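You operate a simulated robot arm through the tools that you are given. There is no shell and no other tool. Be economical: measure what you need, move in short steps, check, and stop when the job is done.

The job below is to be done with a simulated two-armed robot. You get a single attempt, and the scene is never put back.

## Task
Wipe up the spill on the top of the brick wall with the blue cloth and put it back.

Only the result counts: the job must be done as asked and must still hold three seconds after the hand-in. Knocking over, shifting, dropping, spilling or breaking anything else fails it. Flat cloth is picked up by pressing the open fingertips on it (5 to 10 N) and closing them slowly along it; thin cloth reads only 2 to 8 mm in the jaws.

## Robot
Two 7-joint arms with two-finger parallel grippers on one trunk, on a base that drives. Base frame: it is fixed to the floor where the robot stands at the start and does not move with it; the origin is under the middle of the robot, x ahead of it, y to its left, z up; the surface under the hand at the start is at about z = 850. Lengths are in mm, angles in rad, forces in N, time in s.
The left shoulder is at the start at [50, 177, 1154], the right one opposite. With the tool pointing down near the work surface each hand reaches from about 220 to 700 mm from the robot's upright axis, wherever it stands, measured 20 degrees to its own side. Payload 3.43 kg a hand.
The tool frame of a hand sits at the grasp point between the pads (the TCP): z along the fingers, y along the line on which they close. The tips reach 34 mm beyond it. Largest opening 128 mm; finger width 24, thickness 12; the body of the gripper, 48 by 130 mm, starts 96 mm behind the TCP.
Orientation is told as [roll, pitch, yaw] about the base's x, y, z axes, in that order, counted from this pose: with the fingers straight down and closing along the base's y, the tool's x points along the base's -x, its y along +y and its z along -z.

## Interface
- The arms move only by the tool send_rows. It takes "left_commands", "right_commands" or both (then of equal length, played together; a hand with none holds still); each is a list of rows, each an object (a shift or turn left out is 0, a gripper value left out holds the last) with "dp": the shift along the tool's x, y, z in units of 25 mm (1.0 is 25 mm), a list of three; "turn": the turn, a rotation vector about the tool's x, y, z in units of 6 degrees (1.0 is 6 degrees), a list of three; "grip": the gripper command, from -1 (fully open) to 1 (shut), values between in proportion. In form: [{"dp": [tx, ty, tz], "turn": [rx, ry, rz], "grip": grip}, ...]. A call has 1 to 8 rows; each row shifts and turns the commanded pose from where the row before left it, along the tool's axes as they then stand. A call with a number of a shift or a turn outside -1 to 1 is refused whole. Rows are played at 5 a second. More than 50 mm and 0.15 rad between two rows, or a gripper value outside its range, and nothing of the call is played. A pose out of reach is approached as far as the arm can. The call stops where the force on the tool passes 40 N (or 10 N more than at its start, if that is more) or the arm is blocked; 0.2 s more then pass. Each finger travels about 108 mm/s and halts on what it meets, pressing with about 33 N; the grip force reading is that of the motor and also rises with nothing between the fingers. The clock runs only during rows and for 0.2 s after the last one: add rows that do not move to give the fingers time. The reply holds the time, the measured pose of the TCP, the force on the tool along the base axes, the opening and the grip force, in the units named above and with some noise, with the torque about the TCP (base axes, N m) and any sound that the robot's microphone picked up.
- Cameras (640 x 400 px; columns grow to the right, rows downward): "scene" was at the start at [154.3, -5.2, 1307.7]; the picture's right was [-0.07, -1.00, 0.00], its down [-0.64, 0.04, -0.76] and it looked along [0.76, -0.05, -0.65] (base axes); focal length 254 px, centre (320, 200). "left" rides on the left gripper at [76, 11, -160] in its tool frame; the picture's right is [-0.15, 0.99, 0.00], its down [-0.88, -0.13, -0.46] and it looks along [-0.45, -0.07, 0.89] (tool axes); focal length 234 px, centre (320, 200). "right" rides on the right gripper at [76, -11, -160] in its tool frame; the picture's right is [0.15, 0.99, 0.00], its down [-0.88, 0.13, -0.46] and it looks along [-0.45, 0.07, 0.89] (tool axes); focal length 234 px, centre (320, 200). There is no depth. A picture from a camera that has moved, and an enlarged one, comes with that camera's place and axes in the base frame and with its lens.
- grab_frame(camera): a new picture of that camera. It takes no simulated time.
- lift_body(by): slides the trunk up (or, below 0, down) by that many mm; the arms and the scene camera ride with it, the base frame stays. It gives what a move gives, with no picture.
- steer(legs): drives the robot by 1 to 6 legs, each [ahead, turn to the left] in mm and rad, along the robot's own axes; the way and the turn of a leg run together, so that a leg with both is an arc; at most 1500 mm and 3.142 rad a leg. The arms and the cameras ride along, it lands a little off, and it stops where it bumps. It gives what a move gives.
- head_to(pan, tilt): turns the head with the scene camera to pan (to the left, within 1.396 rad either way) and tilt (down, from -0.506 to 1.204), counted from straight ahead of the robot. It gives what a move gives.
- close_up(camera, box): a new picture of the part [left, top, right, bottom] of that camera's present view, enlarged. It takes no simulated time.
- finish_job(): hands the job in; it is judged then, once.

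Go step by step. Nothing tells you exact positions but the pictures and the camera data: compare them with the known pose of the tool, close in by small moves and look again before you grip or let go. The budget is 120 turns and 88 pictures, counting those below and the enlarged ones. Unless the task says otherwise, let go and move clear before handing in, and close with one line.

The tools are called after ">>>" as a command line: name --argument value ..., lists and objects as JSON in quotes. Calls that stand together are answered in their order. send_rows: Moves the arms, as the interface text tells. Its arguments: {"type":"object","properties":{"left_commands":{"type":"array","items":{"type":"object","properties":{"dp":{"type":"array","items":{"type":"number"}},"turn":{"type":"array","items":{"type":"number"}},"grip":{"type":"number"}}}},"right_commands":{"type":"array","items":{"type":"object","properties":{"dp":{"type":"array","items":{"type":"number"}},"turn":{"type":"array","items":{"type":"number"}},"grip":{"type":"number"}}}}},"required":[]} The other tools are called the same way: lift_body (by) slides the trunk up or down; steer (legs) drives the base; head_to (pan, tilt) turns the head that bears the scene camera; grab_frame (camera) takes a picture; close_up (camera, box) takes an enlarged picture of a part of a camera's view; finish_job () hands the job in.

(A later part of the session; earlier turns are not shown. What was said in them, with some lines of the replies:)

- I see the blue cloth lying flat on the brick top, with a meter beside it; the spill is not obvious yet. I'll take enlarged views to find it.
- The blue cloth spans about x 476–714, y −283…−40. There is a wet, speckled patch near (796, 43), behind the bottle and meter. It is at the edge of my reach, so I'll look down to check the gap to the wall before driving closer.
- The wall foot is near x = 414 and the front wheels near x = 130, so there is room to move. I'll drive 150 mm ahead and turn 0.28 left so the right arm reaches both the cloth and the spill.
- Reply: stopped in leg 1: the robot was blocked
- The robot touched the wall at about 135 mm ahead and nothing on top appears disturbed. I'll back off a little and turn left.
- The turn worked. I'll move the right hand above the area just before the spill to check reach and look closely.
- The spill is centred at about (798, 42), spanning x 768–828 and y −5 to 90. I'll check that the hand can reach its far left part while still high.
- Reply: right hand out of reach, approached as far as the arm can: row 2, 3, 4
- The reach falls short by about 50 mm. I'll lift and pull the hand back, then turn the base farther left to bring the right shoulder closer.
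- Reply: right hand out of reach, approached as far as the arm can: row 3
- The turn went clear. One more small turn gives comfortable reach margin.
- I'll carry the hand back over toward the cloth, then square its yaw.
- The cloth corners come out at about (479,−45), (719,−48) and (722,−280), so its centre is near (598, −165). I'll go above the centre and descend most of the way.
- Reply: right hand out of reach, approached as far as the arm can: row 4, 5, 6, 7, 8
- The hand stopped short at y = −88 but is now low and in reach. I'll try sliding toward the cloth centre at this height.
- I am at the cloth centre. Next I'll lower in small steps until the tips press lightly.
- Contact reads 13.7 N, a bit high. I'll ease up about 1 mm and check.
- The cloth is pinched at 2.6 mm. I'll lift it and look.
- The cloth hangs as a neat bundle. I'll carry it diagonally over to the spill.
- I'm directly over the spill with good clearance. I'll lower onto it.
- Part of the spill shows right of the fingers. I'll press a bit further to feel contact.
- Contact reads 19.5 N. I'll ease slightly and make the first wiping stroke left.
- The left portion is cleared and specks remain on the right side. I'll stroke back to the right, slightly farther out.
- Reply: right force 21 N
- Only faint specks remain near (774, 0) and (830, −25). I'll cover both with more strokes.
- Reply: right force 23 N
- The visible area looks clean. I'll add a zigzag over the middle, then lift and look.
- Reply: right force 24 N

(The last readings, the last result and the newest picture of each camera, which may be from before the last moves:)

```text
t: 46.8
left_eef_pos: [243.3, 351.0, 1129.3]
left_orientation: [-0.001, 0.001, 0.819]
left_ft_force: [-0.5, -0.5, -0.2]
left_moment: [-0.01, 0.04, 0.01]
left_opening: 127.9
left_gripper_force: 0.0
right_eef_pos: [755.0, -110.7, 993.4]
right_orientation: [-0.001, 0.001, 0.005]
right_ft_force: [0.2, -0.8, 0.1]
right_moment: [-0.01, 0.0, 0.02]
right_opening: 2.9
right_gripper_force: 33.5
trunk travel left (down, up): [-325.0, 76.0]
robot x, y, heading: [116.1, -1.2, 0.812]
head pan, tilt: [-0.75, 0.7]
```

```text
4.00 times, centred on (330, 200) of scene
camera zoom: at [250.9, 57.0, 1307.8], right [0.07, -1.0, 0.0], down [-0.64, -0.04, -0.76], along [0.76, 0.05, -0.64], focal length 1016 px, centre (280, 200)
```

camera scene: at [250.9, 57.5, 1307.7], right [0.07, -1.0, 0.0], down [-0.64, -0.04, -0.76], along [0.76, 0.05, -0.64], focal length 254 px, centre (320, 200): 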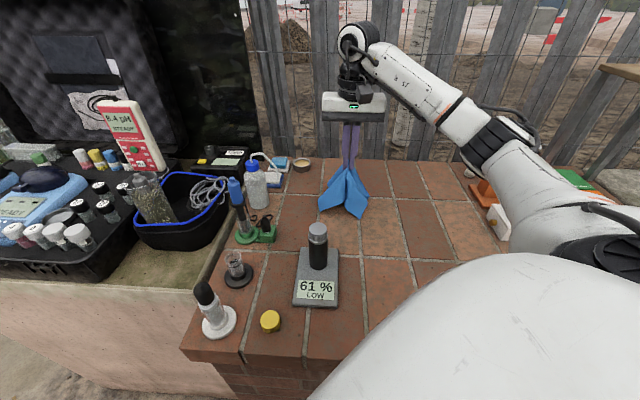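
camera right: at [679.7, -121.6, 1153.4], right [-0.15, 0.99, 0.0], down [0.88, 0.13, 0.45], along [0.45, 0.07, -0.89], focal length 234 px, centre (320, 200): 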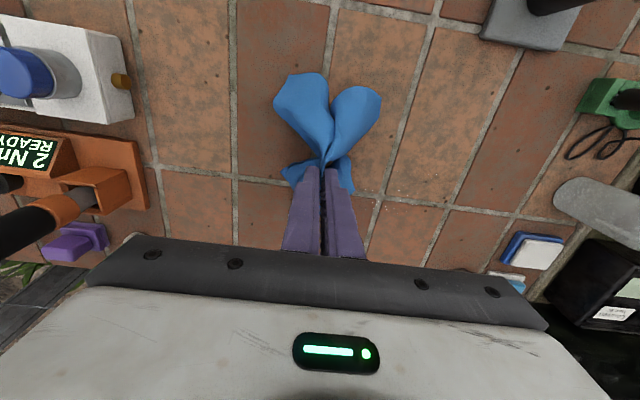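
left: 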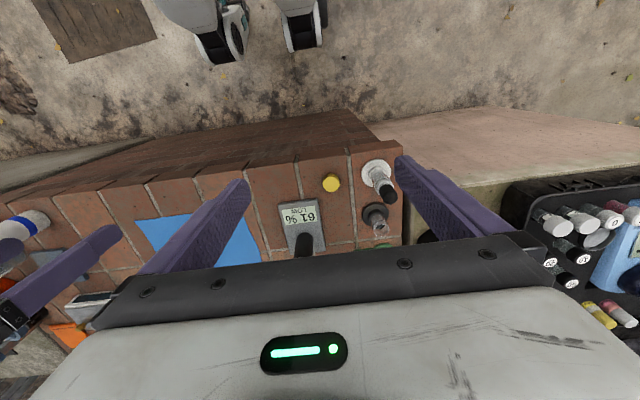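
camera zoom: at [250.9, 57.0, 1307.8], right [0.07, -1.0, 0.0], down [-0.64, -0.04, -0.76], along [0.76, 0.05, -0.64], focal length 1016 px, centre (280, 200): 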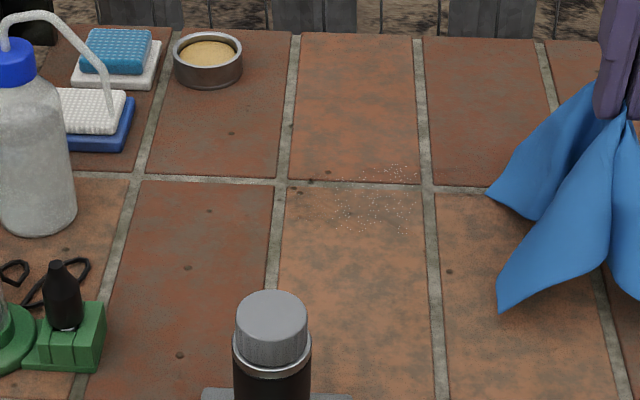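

Faint specks are left around x 762–843, y −8 to 57. I'll go back and wipe that area in closely spaced strokes.

>>> send_rows --right_commands '[{"dp": [-0.2, 0.9, 0]}, {"dp": [-0.2, 0.9, 0.6]}, {"dp": [0, 0.9, 0.6]}, {"dp": [0, 0.9, 0.7]}, {"dp": [0, 0, 0.9]}, {"dp": [0, 0, 0.9]}, {"dp": [0, 0, 0.4]}, {}]'

>>> send_rows --right_commands '[{"dp": [0, 0, 0.1]}, {"dp": [0, 0, 0.1]}, {}]'

```text
t: 48.6
left_eef_pos: [242.8, 351.9, 1131.1]
left_orientation: [0.0, 0.001, 0.818]
left_ft_force: [-1.3, -0.4, -0.4]
left_moment: [-0.01, -0.04, -0.03]
left_opening: 128.2
left_gripper_force: 0.2
right_eef_pos: [765.6, -22.0, 891.1]
right_orientation: [-0.002, 0.001, 0.004]
right_ft_force: [0.0, 0.6, 0.9]
right_moment: [0.0, 0.0, -0.02]
right_opening: 2.8
right_gripper_force: 33.3
trunk travel left (down, up): [-325.0, 76.0]
robot x, y, heading: [122.3, 4.9, 0.817]
head pan, tilt: [-0.75, 0.7]
```

```text
t: 49.4
left_eef_pos: [243.3, 350.5, 1129.8]
left_orientation: [-0.001, 0.001, 0.818]
left_ft_force: [0.0, -0.4, 0.7]
left_moment: [0.02, 0.04, 0.03]
left_opening: 128.0
left_gripper_force: 0.1
right_eef_pos: [765.4, -22.1, 887.0]
right_orientation: [0.0, -0.002, 0.002]
right_ft_force: [0.2, -1.5, 9.9]
right_moment: [-0.07, -0.1, -0.01]
right_opening: 3.0
right_gripper_force: 32.8
trunk travel left (down, up): [-325.0, 76.0]
robot x, y, heading: [116.7, -0.9, 0.816]
head pan, tilt: [-0.75, 0.7]
```

>>> send_rows --right_commands '[{"dp": [0, 0.9, 0.04]}, {"dp": [0, 0.9, 0]}, {"dp": [0, 0.9, 0]}, {"dp": [0, 0.9, 0]}, {"dp": [-0.6, 0, 0]}, {"dp": [0, -0.9, 0]}, {"dp": [0, -0.9, 0]}, {"dp": [0, -0.9, 0]}]'

>>> send_rows --right_commands '[{"dp": [0, -0.9, 0]}, {"dp": [-0.6, 0, 0]}, {"dp": [0, 0.9, 0]}, {"dp": [0, 0.9, 0]}, {"dp": [0, 0.9, 0]}, {"dp": [0, 0.9, 0]}, {"dp": [-0.6, 0, 0]}, {"dp": [0, -0.9, 0]}]'

>>> send_rows --right_commands '[{"dp": [0, -0.9, 0]}, {"dp": [0, -0.9, 0]}, {"dp": [0, -0.9, 0]}, {"dp": [-0.6, 0, 0]}, {"dp": [0, 0.9, 0]}, {"dp": [0, 0.9, 0]}, {"dp": [0, 0.9, 0]}, {"dp": [0, 0.9, 0]}]'

>>> send_rows --right_commands '[{"dp": [-0.6, 0, 0]}, {"dp": [0, -0.9, 0]}, {"dp": [0, -0.9, 0]}, {"dp": [0, -0.9, 0]}, {"dp": [0, -0.9, 0]}, {"dp": [0, -0.9, 0]}, {"dp": [0, -0.9, 0]}]'

>>> close_up --camera "scene" --box '[250, 150, 410, 250]'

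```text
t: 51.2
left_eef_pos: [240.4, 352.0, 1129.4]
left_orientation: [-0.002, 0.003, 0.819]
left_ft_force: [1.0, 0.6, 0.8]
left_moment: [-0.01, -0.05, 0.01]
left_opening: 127.9
left_gripper_force: 0.0
right_eef_pos: [778.5, 1.4, 886.5]
right_orientation: [0.0, -0.001, 0.004]
right_ft_force: [0.4, 3.7, 17.3]
right_moment: [0.16, -0.15, 0.02]
right_opening: 2.8
right_gripper_force: 33.0
trunk travel left (down, up): [-325.0, 76.0]
robot x, y, heading: [118.0, 2.9, 0.815]
head pan, tilt: [-0.75, 0.7]
```

```text
t: 53.0
left_eef_pos: [240.4, 352.3, 1130.6]
left_orientation: [-0.002, 0.0, 0.819]
left_ft_force: [0.1, -0.2, -0.1]
left_moment: [0.0, -0.03, -0.01]
left_opening: 128.1
left_gripper_force: 0.1
right_eef_pos: [809.6, 50.1, 886.1]
right_orientation: [0.006, -0.003, 0.005]
right_ft_force: [0.6, 6.4, 21.1]
right_moment: [0.28, -0.19, 0.0]
right_opening: 2.8
right_gripper_force: 33.1
trunk travel left (down, up): [-325.0, 76.0]
robot x, y, heading: [117.1, -2.0, 0.813]
head pan, tilt: [-0.75, 0.7]
```

```text
t: 54.8
left_eef_pos: [239.6, 351.3, 1130.3]
left_orientation: [-0.003, 0.0, 0.82]
left_ft_force: [-0.9, -0.3, 0.5]
left_moment: [0.03, 0.0, 0.01]
left_opening: 128.0
left_gripper_force: 0.1
right_eef_pos: [823.6, 66.8, 886.4]
right_orientation: [0.0, -0.004, 0.0]
right_ft_force: [0.0, -7.9, 30.1]
right_moment: [-0.26, -0.23, -0.02]
right_opening: 3.0
right_gripper_force: 33.1
trunk travel left (down, up): [-325.0, 76.0]
robot x, y, heading: [120.4, -1.5, 0.813]
head pan, tilt: [-0.75, 0.7]
```

```text
t: 56.4
left_eef_pos: [241.1, 351.8, 1129.8]
left_orientation: [-0.004, 0.001, 0.819]
left_ft_force: [0.0, 0.7, 0.8]
left_moment: [0.02, 0.04, 0.01]
left_opening: 127.9
left_gripper_force: 0.0
right_eef_pos: [838.4, -66.3, 886.2]
right_orientation: [0.002, -0.003, 0.004]
right_ft_force: [0.4, 5.7, 23.0]
right_moment: [0.24, -0.17, 0.02]
right_opening: 2.6
right_gripper_force: 33.1
trunk travel left (down, up): [-325.0, 76.0]
robot x, y, heading: [119.2, -2.2, 0.815]
head pan, tilt: [-0.75, 0.7]
```

```text
4.00 times, centred on (330, 200) of scene
camera zoom: at [248.0, 57.5, 1308.2], right [0.07, -1.0, 0.0], down [-0.64, -0.04, -0.77], along [0.77, 0.05, -0.64], focal length 1016 px, centre (280, 200)
```

zoom: 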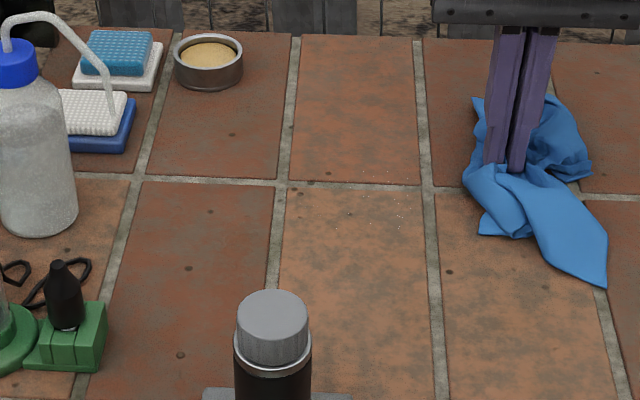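

Nearly gone, with only a few specks left. I'll repeat the close strokes going back.

>>> send_rows --right_commands '[{"dp": [0.3, 0.9, 0]}, {"dp": [0, 0.9, 0]}, {"dp": [0, 0.9, 0]}, {"dp": [0, 0.9, 0]}, {"dp": [0, 0.9, 0]}, {"dp": [0.5, 0.5, 0]}, {"dp": [0, -0.9, 0]}, {"dp": [0, -0.9, 0]}]'

>>> send_rows --right_commands '[{"dp": [0, -0.9, 0]}, {"dp": [0, -0.9, 0]}, {"dp": [0.5, 0, 0]}, {"dp": [0, 0.9, 0]}, {"dp": [0, 0.9, 0]}, {"dp": [0, 0.9, 0]}, {"dp": [0, 0.9, 0]}, {"dp": [0.5, 0, 0]}]'

>>> send_rows --right_commands '[{"dp": [0, -0.9, 0]}, {"dp": [0, -0.9, 0]}, {"dp": [0, -0.9, 0]}, {"dp": [0, -0.9, 0]}, {"dp": [0.5, 0, 0]}, {"dp": [0, 0.9, 0]}, {"dp": [0, 0.9, 0]}, {"dp": [0, 0.9, 0]}]'

>>> send_rows --right_commands '[{"dp": [0, 0.9, 0]}, {"dp": [0.5, 0, 0]}, {"dp": [0, -0.9, 0]}, {"dp": [0, -0.9, 0]}, {"dp": [0, -0.9, 0]}, {"dp": [0, -0.9, 0]}, {"dp": [0, -0.9, 0]}, {"dp": [0, -0.9, 0]}]'

>>> send_rows --right_commands '[{"dp": [0, 0, -0.8]}, {"dp": [0, 0, -0.8]}, {"dp": [0, -0.4, -0.8]}, {"dp": [0, -0.4, -0.8]}, {"dp": [0, -0.4, -0.8]}, {}]'

>>> close_up --camera "scene" --box '[250, 150, 410, 250]'

>>> close_up --camera "right" --box '[300, 60, 620, 260]'

```text
t: 58.2
left_eef_pos: [241.2, 353.0, 1129.4]
left_orientation: [-0.001, -0.001, 0.818]
left_ft_force: [-0.9, 0.3, 0.1]
left_moment: [0.01, 0.03, 0.01]
left_opening: 128.1
left_gripper_force: 0.1
right_eef_pos: [817.2, 16.7, 887.8]
right_orientation: [0.002, -0.001, 0.004]
right_ft_force: [1.2, 5.7, 19.7]
right_moment: [0.28, -0.14, 0.01]
right_opening: 3.2
right_gripper_force: 33.1
trunk travel left (down, up): [-325.0, 76.0]
robot x, y, heading: [121.6, -1.3, 0.816]
head pan, tilt: [-0.75, 0.7]
```

```text
t: 60.0
left_eef_pos: [240.5, 350.6, 1130.5]
left_orientation: [-0.002, 0.001, 0.82]
left_ft_force: [-0.1, 0.0, -0.8]
left_moment: [-0.03, -0.04, -0.01]
left_opening: 127.9
left_gripper_force: 0.1
right_eef_pos: [793.4, 62.0, 887.1]
right_orientation: [0.005, -0.004, 0.004]
right_ft_force: [7.6, 1.8, 22.9]
right_moment: [0.12, -0.36, -0.03]
right_opening: 3.0
right_gripper_force: 33.4
trunk travel left (down, up): [-325.0, 76.0]
robot x, y, heading: [121.0, 1.1, 0.816]
head pan, tilt: [-0.75, 0.7]
```

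```text
t: 61.8
left_eef_pos: [241.0, 351.2, 1130.0]
left_orientation: [-0.003, 0.0, 0.819]
left_ft_force: [1.5, 0.2, 0.4]
left_moment: [-0.01, 0.04, 0.0]
left_opening: 128.1
left_gripper_force: 0.1
right_eef_pos: [779.1, 35.2, 886.7]
right_orientation: [-0.002, -0.002, 0.002]
right_ft_force: [-0.1, -6.3, 24.9]
right_moment: [-0.15, -0.11, 0.01]
right_opening: 2.8
right_gripper_force: 33.3
trunk travel left (down, up): [-325.0, 76.0]
robot x, y, heading: [116.9, -1.9, 0.815]
head pan, tilt: [-0.75, 0.7]
```

```text
t: 63.6
left_eef_pos: [240.7, 351.8, 1130.7]
left_orientation: [-0.002, 0.0, 0.819]
left_ft_force: [-0.5, 0.0, 1.2]
left_moment: [-0.01, 0.02, -0.01]
left_opening: 128.1
left_gripper_force: 0.0
right_eef_pos: [769.8, -75.2, 886.6]
right_orientation: [0.001, -0.003, 0.001]
right_ft_force: [-1.1, 5.4, 23.3]
right_moment: [0.27, -0.05, 0.05]
right_opening: 2.8
right_gripper_force: 32.7
trunk travel left (down, up): [-325.0, 76.0]
robot x, y, heading: [116.6, 2.9, 0.817]
head pan, tilt: [-0.75, 0.7]
```

```text
t: 65.0
left_eef_pos: [243.0, 351.2, 1130.1]
left_orientation: [-0.001, 0.002, 0.818]
left_ft_force: [-0.3, 0.2, 1.1]
left_moment: [0.0, 0.02, 0.0]
left_opening: 127.9
left_gripper_force: 0.0
right_eef_pos: [770.7, -103.7, 982.3]
right_orientation: [-0.002, 0.002, 0.005]
right_ft_force: [0.2, 0.8, -0.4]
right_moment: [0.02, -0.01, 0.0]
right_opening: 2.8
right_gripper_force: 32.8
trunk travel left (down, up): [-325.0, 76.0]
robot x, y, heading: [119.6, -1.4, 0.819]
head pan, tilt: [-0.75, 0.7]
```

```text
4.00 times, centred on (330, 200) of scene
camera zoom: at [250.8, 57.0, 1307.8], right [0.07, -1.0, 0.0], down [-0.64, -0.04, -0.76], along [0.76, 0.05, -0.64], focal length 1016 px, centre (280, 200)
```

zoom: 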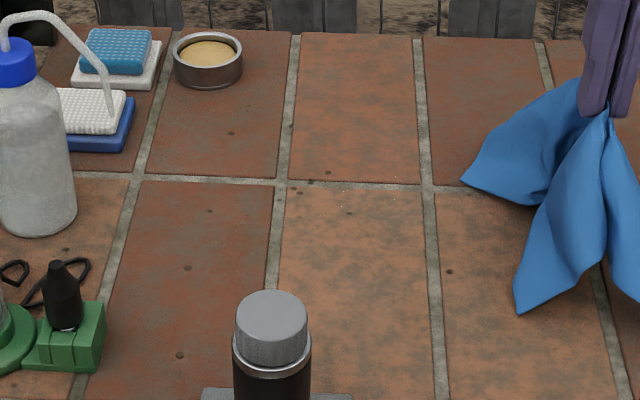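

```text
2.00 times, centred on (460, 160) of right
camera zoom: at [694.5, -116.7, 1144.1], right [-0.15, 0.99, 0.0], down [0.88, 0.13, 0.45], along [0.45, 0.07, -0.89], focal length 468 px, centre (40, 280)
```

zoom: 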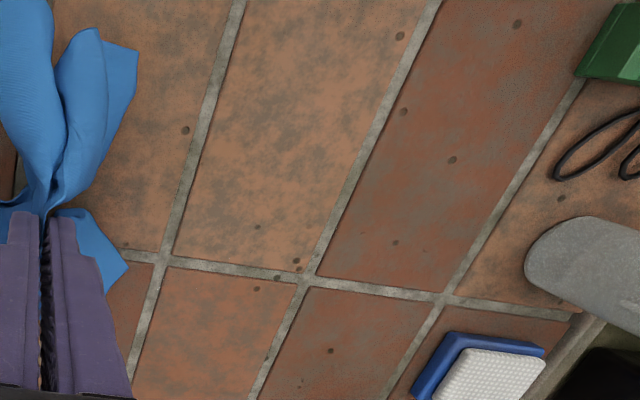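

It looks clean; I'll check one tighter view for remaining specks.

>>> close_up --camera "scene" --box '[315, 180, 371, 215]'

>>> close_up --camera "right" --box '[350, 110, 478, 190]'

```text
11.43 times, centred on (343, 198) of scene
camera zoom: at [250.8, 57.0, 1307.8], right [0.07, -1.0, 0.0], down [-0.64, -0.04, -0.76], along [0.76, 0.05, -0.64], focal length 2903 px, centre (57, 229)
```

zoom: 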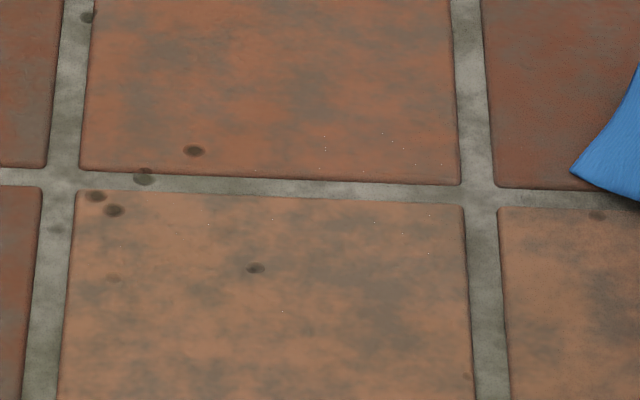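

```text
5.00 times, centred on (414, 150) of right
camera zoom: at [694.5, -116.7, 1144.1], right [-0.15, 0.99, 0.0], down [0.88, 0.13, 0.45], along [0.45, 0.07, -0.89], focal length 1171 px, centre (-150, 450)
```

zoom: 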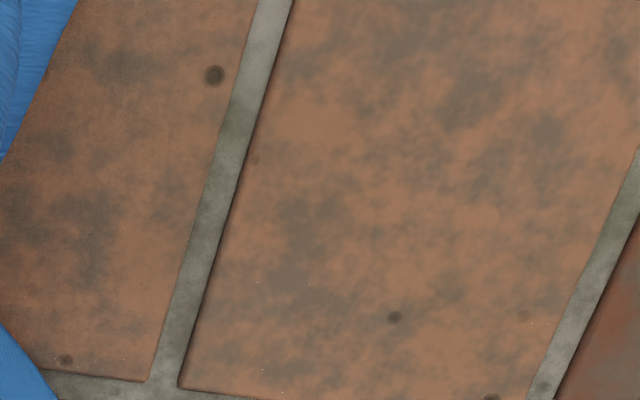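

Only pin-prick specks remain. One final fine pass will make sure.

>>> send_rows --right_commands '[{"dp": [-0.1, 0.9, 0]}, {"dp": [-0.1, 0.9, 0.6]}, {"dp": [0, 0.9, 0.6]}, {"dp": [0, 0.3, 0.7]}, {"dp": [0, 0, 0.9]}, {"dp": [0, 0, 0.8]}, {"dp": [0, 0, 0.24]}, {}]'

>>> send_rows --right_commands '[{"dp": [0, 0, 0.04]}, {}]'

```text
t: 66.8
left_eef_pos: [243.2, 351.3, 1129.8]
left_orientation: [0.001, 0.002, 0.817]
left_ft_force: [-0.1, 0.5, -0.2]
left_moment: [0.0, 0.03, -0.06]
left_opening: 128.0
left_gripper_force: 0.1
right_eef_pos: [776.2, -31.0, 888.2]
right_orientation: [-0.002, -0.001, 0.001]
right_ft_force: [-0.5, -0.1, 2.7]
right_moment: [-0.03, -0.01, -0.01]
right_opening: 3.0
right_gripper_force: 32.4
trunk travel left (down, up): [-325.0, 76.0]
robot x, y, heading: [115.8, -0.2, 0.816]
head pan, tilt: [-0.75, 0.7]
```

```text
t: 67.4
left_eef_pos: [242.5, 350.5, 1128.5]
left_orientation: [0.001, 0.002, 0.818]
left_ft_force: [-0.2, -0.3, 0.1]
left_moment: [0.0, 0.01, 0.0]
left_opening: 128.2
left_gripper_force: 0.1
right_eef_pos: [775.7, -29.8, 887.5]
right_orientation: [-0.002, 0.001, 0.002]
right_ft_force: [0.8, -1.1, 8.4]
right_moment: [-0.01, -0.04, -0.01]
right_opening: 2.8
right_gripper_force: 33.0
trunk travel left (down, up): [-325.0, 76.0]
robot x, y, heading: [118.4, -0.6, 0.816]
head pan, tilt: [-0.75, 0.7]
```

>>> send_rows --right_commands '[{"dp": [0, 0.9, 0.06]}, {"dp": [0, 0.9, 0]}, {"dp": [0, 0.9, 0]}, {"dp": [0, 0.9, 0]}, {"dp": [-0.5, 0, 0]}, {"dp": [0, -0.9, 0]}, {"dp": [0, -0.9, 0]}, {"dp": [0, -0.9, 0]}]'

>>> send_rows --right_commands '[{"dp": [0, -0.9, 0]}, {"dp": [-0.5, 0, 0]}, {"dp": [0, 0.9, 0]}, {"dp": [0, 0.9, 0]}, {"dp": [0, 0.9, 0]}, {"dp": [0, 0.9, 0]}, {"dp": [-0.5, 0, 0]}, {"dp": [0, -0.9, 0]}]'

>>> send_rows --right_commands '[{"dp": [0, -0.9, 0]}, {"dp": [0, -0.9, 0]}, {"dp": [0, -0.9, 0]}, {"dp": [-0.5, 0, 0]}, {"dp": [0, 0.9, 0]}, {"dp": [0, 0.9, 0]}, {"dp": [0, 0.9, 0]}, {"dp": [0, 0.9, 0]}]'

>>> send_rows --right_commands '[{"dp": [-0.4, 0, 0]}, {"dp": [0, -0.9, 0]}, {"dp": [0, -0.9, 0]}, {"dp": [0, -0.9, 0]}, {"dp": [0, -0.9, 0]}, {"dp": [0.4, -0.9, 0]}, {"dp": [0.4, -0.9, 0]}]'

>>> send_rows --right_commands '[{"dp": [0, 0, -0.8]}, {"dp": [0, 0, -0.8]}, {"dp": [0, -0.2, -0.8]}, {"dp": [0, -0.2, -0.8]}, {"dp": [0, -0.2, -0.8]}, {}]'

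>>> close_up --camera "scene" --box '[307, 175, 371, 215]'

```text
t: 69.2
left_eef_pos: [241.7, 352.6, 1131.2]
left_orientation: [-0.001, -0.001, 0.82]
left_ft_force: [0.1, -0.3, 0.8]
left_moment: [-0.01, 0.03, -0.04]
left_opening: 128.0
left_gripper_force: 0.1
right_eef_pos: [787.8, -6.7, 886.3]
right_orientation: [0.0, -0.001, 0.003]
right_ft_force: [0.6, 4.4, 18.5]
right_moment: [0.2, -0.08, 0.02]
right_opening: 2.8
right_gripper_force: 33.3
trunk travel left (down, up): [-325.0, 76.0]
robot x, y, heading: [120.6, 1.8, 0.813]
head pan, tilt: [-0.75, 0.7]
```

```text
t: 71.0
left_eef_pos: [241.4, 351.5, 1130.7]
left_orientation: [-0.003, -0.002, 0.817]
left_ft_force: [-0.4, 0.4, 0.3]
left_moment: [0.02, -0.02, -0.01]
left_opening: 128.0
left_gripper_force: 0.2
right_eef_pos: [813.3, 38.4, 886.3]
right_orientation: [0.001, -0.003, 0.003]
right_ft_force: [1.0, 4.4, 15.3]
right_moment: [0.13, -0.07, 0.01]
right_opening: 2.8
right_gripper_force: 33.2
trunk travel left (down, up): [-325.0, 76.0]
robot x, y, heading: [117.7, -1.4, 0.813]
head pan, tilt: [-0.75, 0.7]
```

```text
t: 72.8
left_eef_pos: [241.6, 350.3, 1131.1]
left_orientation: [-0.004, 0.001, 0.818]
left_ft_force: [-0.5, -0.2, -0.4]
left_moment: [0.0, 0.0, -0.02]
left_opening: 127.9
left_gripper_force: 0.2
right_eef_pos: [822.7, 59.7, 887.7]
right_orientation: [-0.002, -0.003, 0.002]
right_ft_force: [-0.5, -5.1, 19.8]
right_moment: [-0.21, 0.02, -0.03]
right_opening: 3.1
right_gripper_force: 33.2
trunk travel left (down, up): [-325.0, 76.0]
robot x, y, heading: [114.8, 0.3, 0.816]
head pan, tilt: [-0.75, 0.7]
```

```text
t: 74.4
left_eef_pos: [241.3, 350.2, 1130.3]
left_orientation: [-0.003, 0.003, 0.819]
left_ft_force: [0.3, 0.4, 0.5]
left_moment: [0.0, -0.01, 0.0]
left_opening: 128.1
left_gripper_force: 0.0
right_eef_pos: [814.1, -77.6, 886.1]
right_orientation: [-0.003, 0.001, 0.002]
right_ft_force: [0.9, 1.8, 12.0]
right_moment: [0.04, -0.07, 0.03]
right_opening: 3.0
right_gripper_force: 33.4
trunk travel left (down, up): [-325.0, 76.0]
robot x, y, heading: [119.5, -1.1, 0.812]
head pan, tilt: [-0.75, 0.7]
```

```text
t: 75.8
left_eef_pos: [243.1, 352.3, 1130.1]
left_orientation: [0.001, 0.003, 0.819]
left_ft_force: [-0.3, 0.5, -0.2]
left_moment: [0.02, 0.01, 0.03]
left_opening: 127.9
left_gripper_force: 0.0
right_eef_pos: [814.7, -92.2, 985.9]
right_orientation: [-0.001, 0.001, 0.004]
right_ft_force: [0.0, 0.3, 0.2]
right_moment: [-0.01, 0.01, 0.0]
right_opening: 3.1
right_gripper_force: 32.7
trunk travel left (down, up): [-325.0, 76.0]
robot x, y, heading: [119.6, -2.2, 0.814]
head pan, tilt: [-0.75, 0.7]
```

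```text
10.00 times, centred on (339, 195) of scene
camera zoom: at [250.8, 56.9, 1307.8], right [0.06, -1.0, 0.0], down [-0.64, -0.04, -0.76], along [0.76, 0.05, -0.64], focal length 2540 px, centre (130, 250)
```

zoom: 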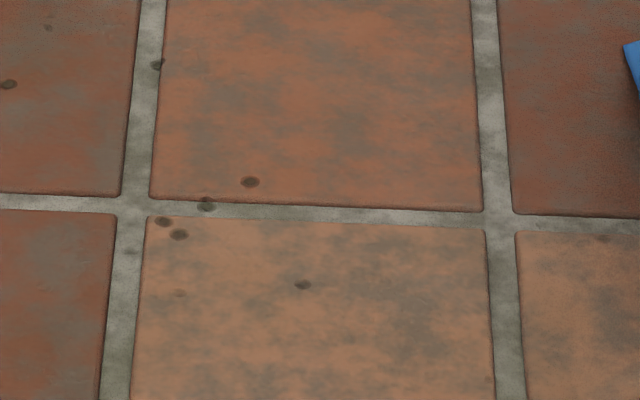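

The wall top is clean. Now I'll carry the cloth back to where it was picked up, (597, −163).

>>> send_rows --right_commands '[{"dp": [1, -0.36, 0]}, {"dp": [1, -0.36, 0]}, {"dp": [1, -0.36, 0]}, {"dp": [1, -0.36, 0]}, {"dp": [1, -0.36, 0]}, {"dp": [1, -0.36, 0]}, {"dp": [1, -0.36, 0]}, {"dp": [1, -0.32, 0]}]'

>>> send_rows --right_commands '[{"dp": [0.74, 0, 0]}, {"dp": [0, 0, 0.8]}, {"dp": [0, 0, 0.8]}, {"dp": [0, 0, 0.8]}, {"dp": [0, 0, 0.8]}, {"dp": [0, 0, 0.5]}, {}]'

>>> grab_frame --camera "right"

```text
t: 77.6
left_eef_pos: [243.2, 351.6, 1129.1]
left_orientation: [0.0, 0.003, 0.817]
left_ft_force: [0.7, 0.6, -0.4]
left_moment: [-0.01, 0.0, -0.02]
left_opening: 128.0
left_gripper_force: 0.0
right_eef_pos: [613.8, -161.9, 987.7]
right_orientation: [-0.001, 0.001, 0.003]
right_ft_force: [0.2, -0.7, 0.2]
right_moment: [-0.02, 0.01, 0.01]
right_opening: 2.9
right_gripper_force: 33.0
trunk travel left (down, up): [-325.0, 76.0]
robot x, y, heading: [120.1, -0.7, 0.812]
head pan, tilt: [-0.75, 0.7]
```

```text
t: 79.2
left_eef_pos: [243.1, 350.7, 1129.7]
left_orientation: [0.0, 0.004, 0.819]
left_ft_force: [0.6, 0.7, 0.7]
left_moment: [0.0, -0.03, 0.04]
left_opening: 128.0
left_gripper_force: 0.1
right_eef_pos: [597.2, -164.4, 893.6]
right_orientation: [-0.003, 0.003, 0.001]
right_ft_force: [0.3, -0.1, 3.0]
right_moment: [-0.02, 0.02, 0.01]
right_opening: 3.1
right_gripper_force: 32.8
trunk travel left (down, up): [-325.0, 76.0]
robot x, y, heading: [121.1, 3.9, 0.818]
head pan, tilt: [-0.75, 0.7]
```

```text
54 pictures are left
camera right: at [521.7, -174.4, 1053.3], right [-0.15, 0.99, 0.0], down [0.88, 0.13, 0.45], along [0.45, 0.07, -0.89], focal length 234 px, centre (320, 200)
```

right: 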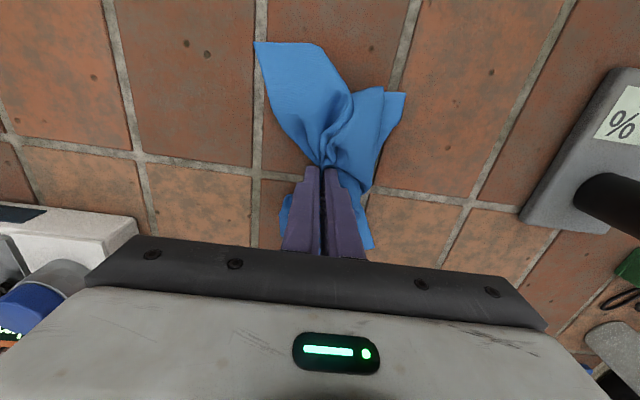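

It is over its original spot. I'll open the fingers and rise clear to see how it lies.

>>> send_rows --right_commands '[{"grip": 0.8}, {"grip": 0.6}, {"grip": 0.4}, {}, {"dp": [0, 0, -0.4]}, {"dp": [0, 0, -0.8]}, {"dp": [0, 0, -1]}, {"dp": [0, 0, -1]}]'

>>> grab_frame --camera "right"

>>> grab_frame --camera "scene"

```text
t: 81.0
left_eef_pos: [241.9, 351.1, 1129.3]
left_orientation: [0.002, 0.0, 0.818]
left_ft_force: [-0.1, 0.1, -0.3]
left_moment: [0.03, -0.01, 0.0]
left_opening: 128.3
left_gripper_force: 0.1
right_eef_pos: [595.4, -163.0, 975.4]
right_orientation: [-0.002, 0.002, 0.003]
right_ft_force: [-0.7, -0.6, -0.5]
right_moment: [0.03, 0.03, -0.02]
right_opening: 38.2
right_gripper_force: 0.0
trunk travel left (down, up): [-325.0, 76.0]
robot x, y, heading: [119.1, 0.6, 0.817]
head pan, tilt: [-0.75, 0.7]
```

```text
53 pictures are left
camera right: at [520.3, -174.6, 1134.9], right [-0.15, 0.99, 0.0], down [0.88, 0.13, 0.45], along [0.45, 0.07, -0.89], focal length 234 px, centre (320, 200)
```

right: 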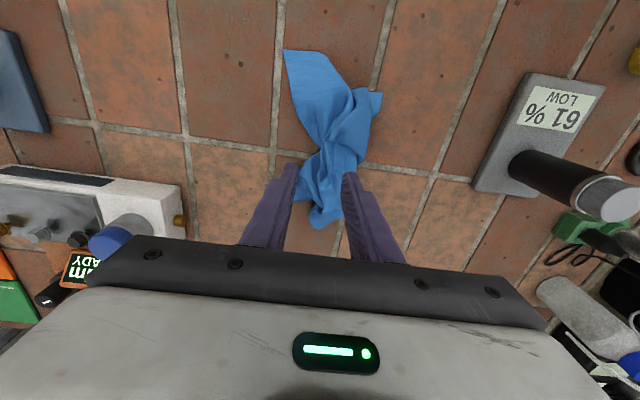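

```text
52 pictures are left
camera scene: at [250.5, 56.9, 1307.8], right [0.07, -1.0, 0.0], down [-0.64, -0.04, -0.77], along [0.76, 0.05, -0.64], focal length 254 px, centre (320, 200)
```

scene: 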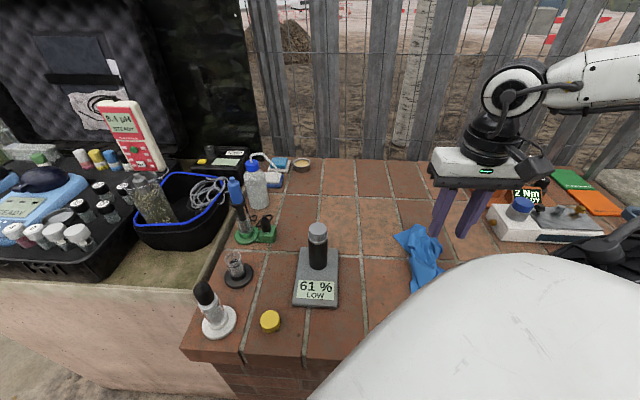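

The cloth lies within its original footprint, centred near its original place, with the fingers free. I'll rise a bit more and take a last check.

>>> send_rows --right_commands '[{"dp": [0, 0, -1]}, {"dp": [0, 0, -1]}, {}]'

>>> grab_frame --camera "right"

```text
t: 81.8
left_eef_pos: [243.5, 351.6, 1129.3]
left_orientation: [-0.001, 0.001, 0.819]
left_ft_force: [0.1, -0.2, -0.7]
left_moment: [0.01, 0.0, 0.02]
left_opening: 128.0
left_gripper_force: 0.0
right_eef_pos: [596.6, -162.2, 1026.5]
right_orientation: [-0.001, 0.002, 0.004]
right_ft_force: [0.1, 0.7, 0.1]
right_moment: [0.01, -0.02, -0.05]
right_opening: 38.6
right_gripper_force: 0.1
trunk travel left (down, up): [-325.0, 76.0]
robot x, y, heading: [119.2, -0.6, 0.818]
head pan, tilt: [-0.75, 0.7]
```

```text
51 pictures are left
camera right: at [520.3, -173.9, 1184.9], right [-0.15, 0.99, 0.0], down [0.88, 0.13, 0.45], along [0.45, 0.07, -0.89], focal length 234 px, centre (320, 200)
```

right: 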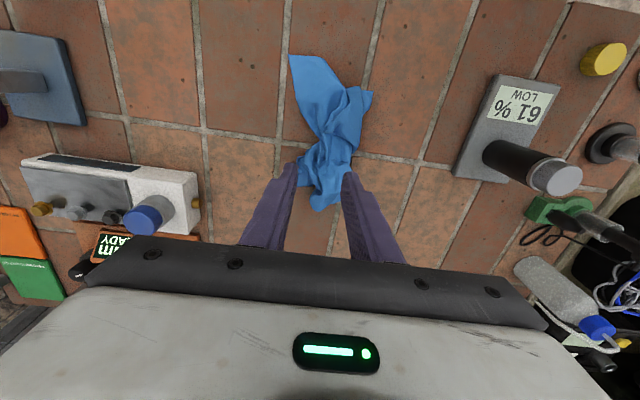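

The spill is gone, the cloth is back at its place, the hand is clear and the other objects look undisturbed, so I'm handing in.

>>> finish_job

```text
The job is handed in.
```

I wiped the spill off the top of the brick wall and put the blue cloth back where it was, though it lies crumpled rather than spread flat as at the start.
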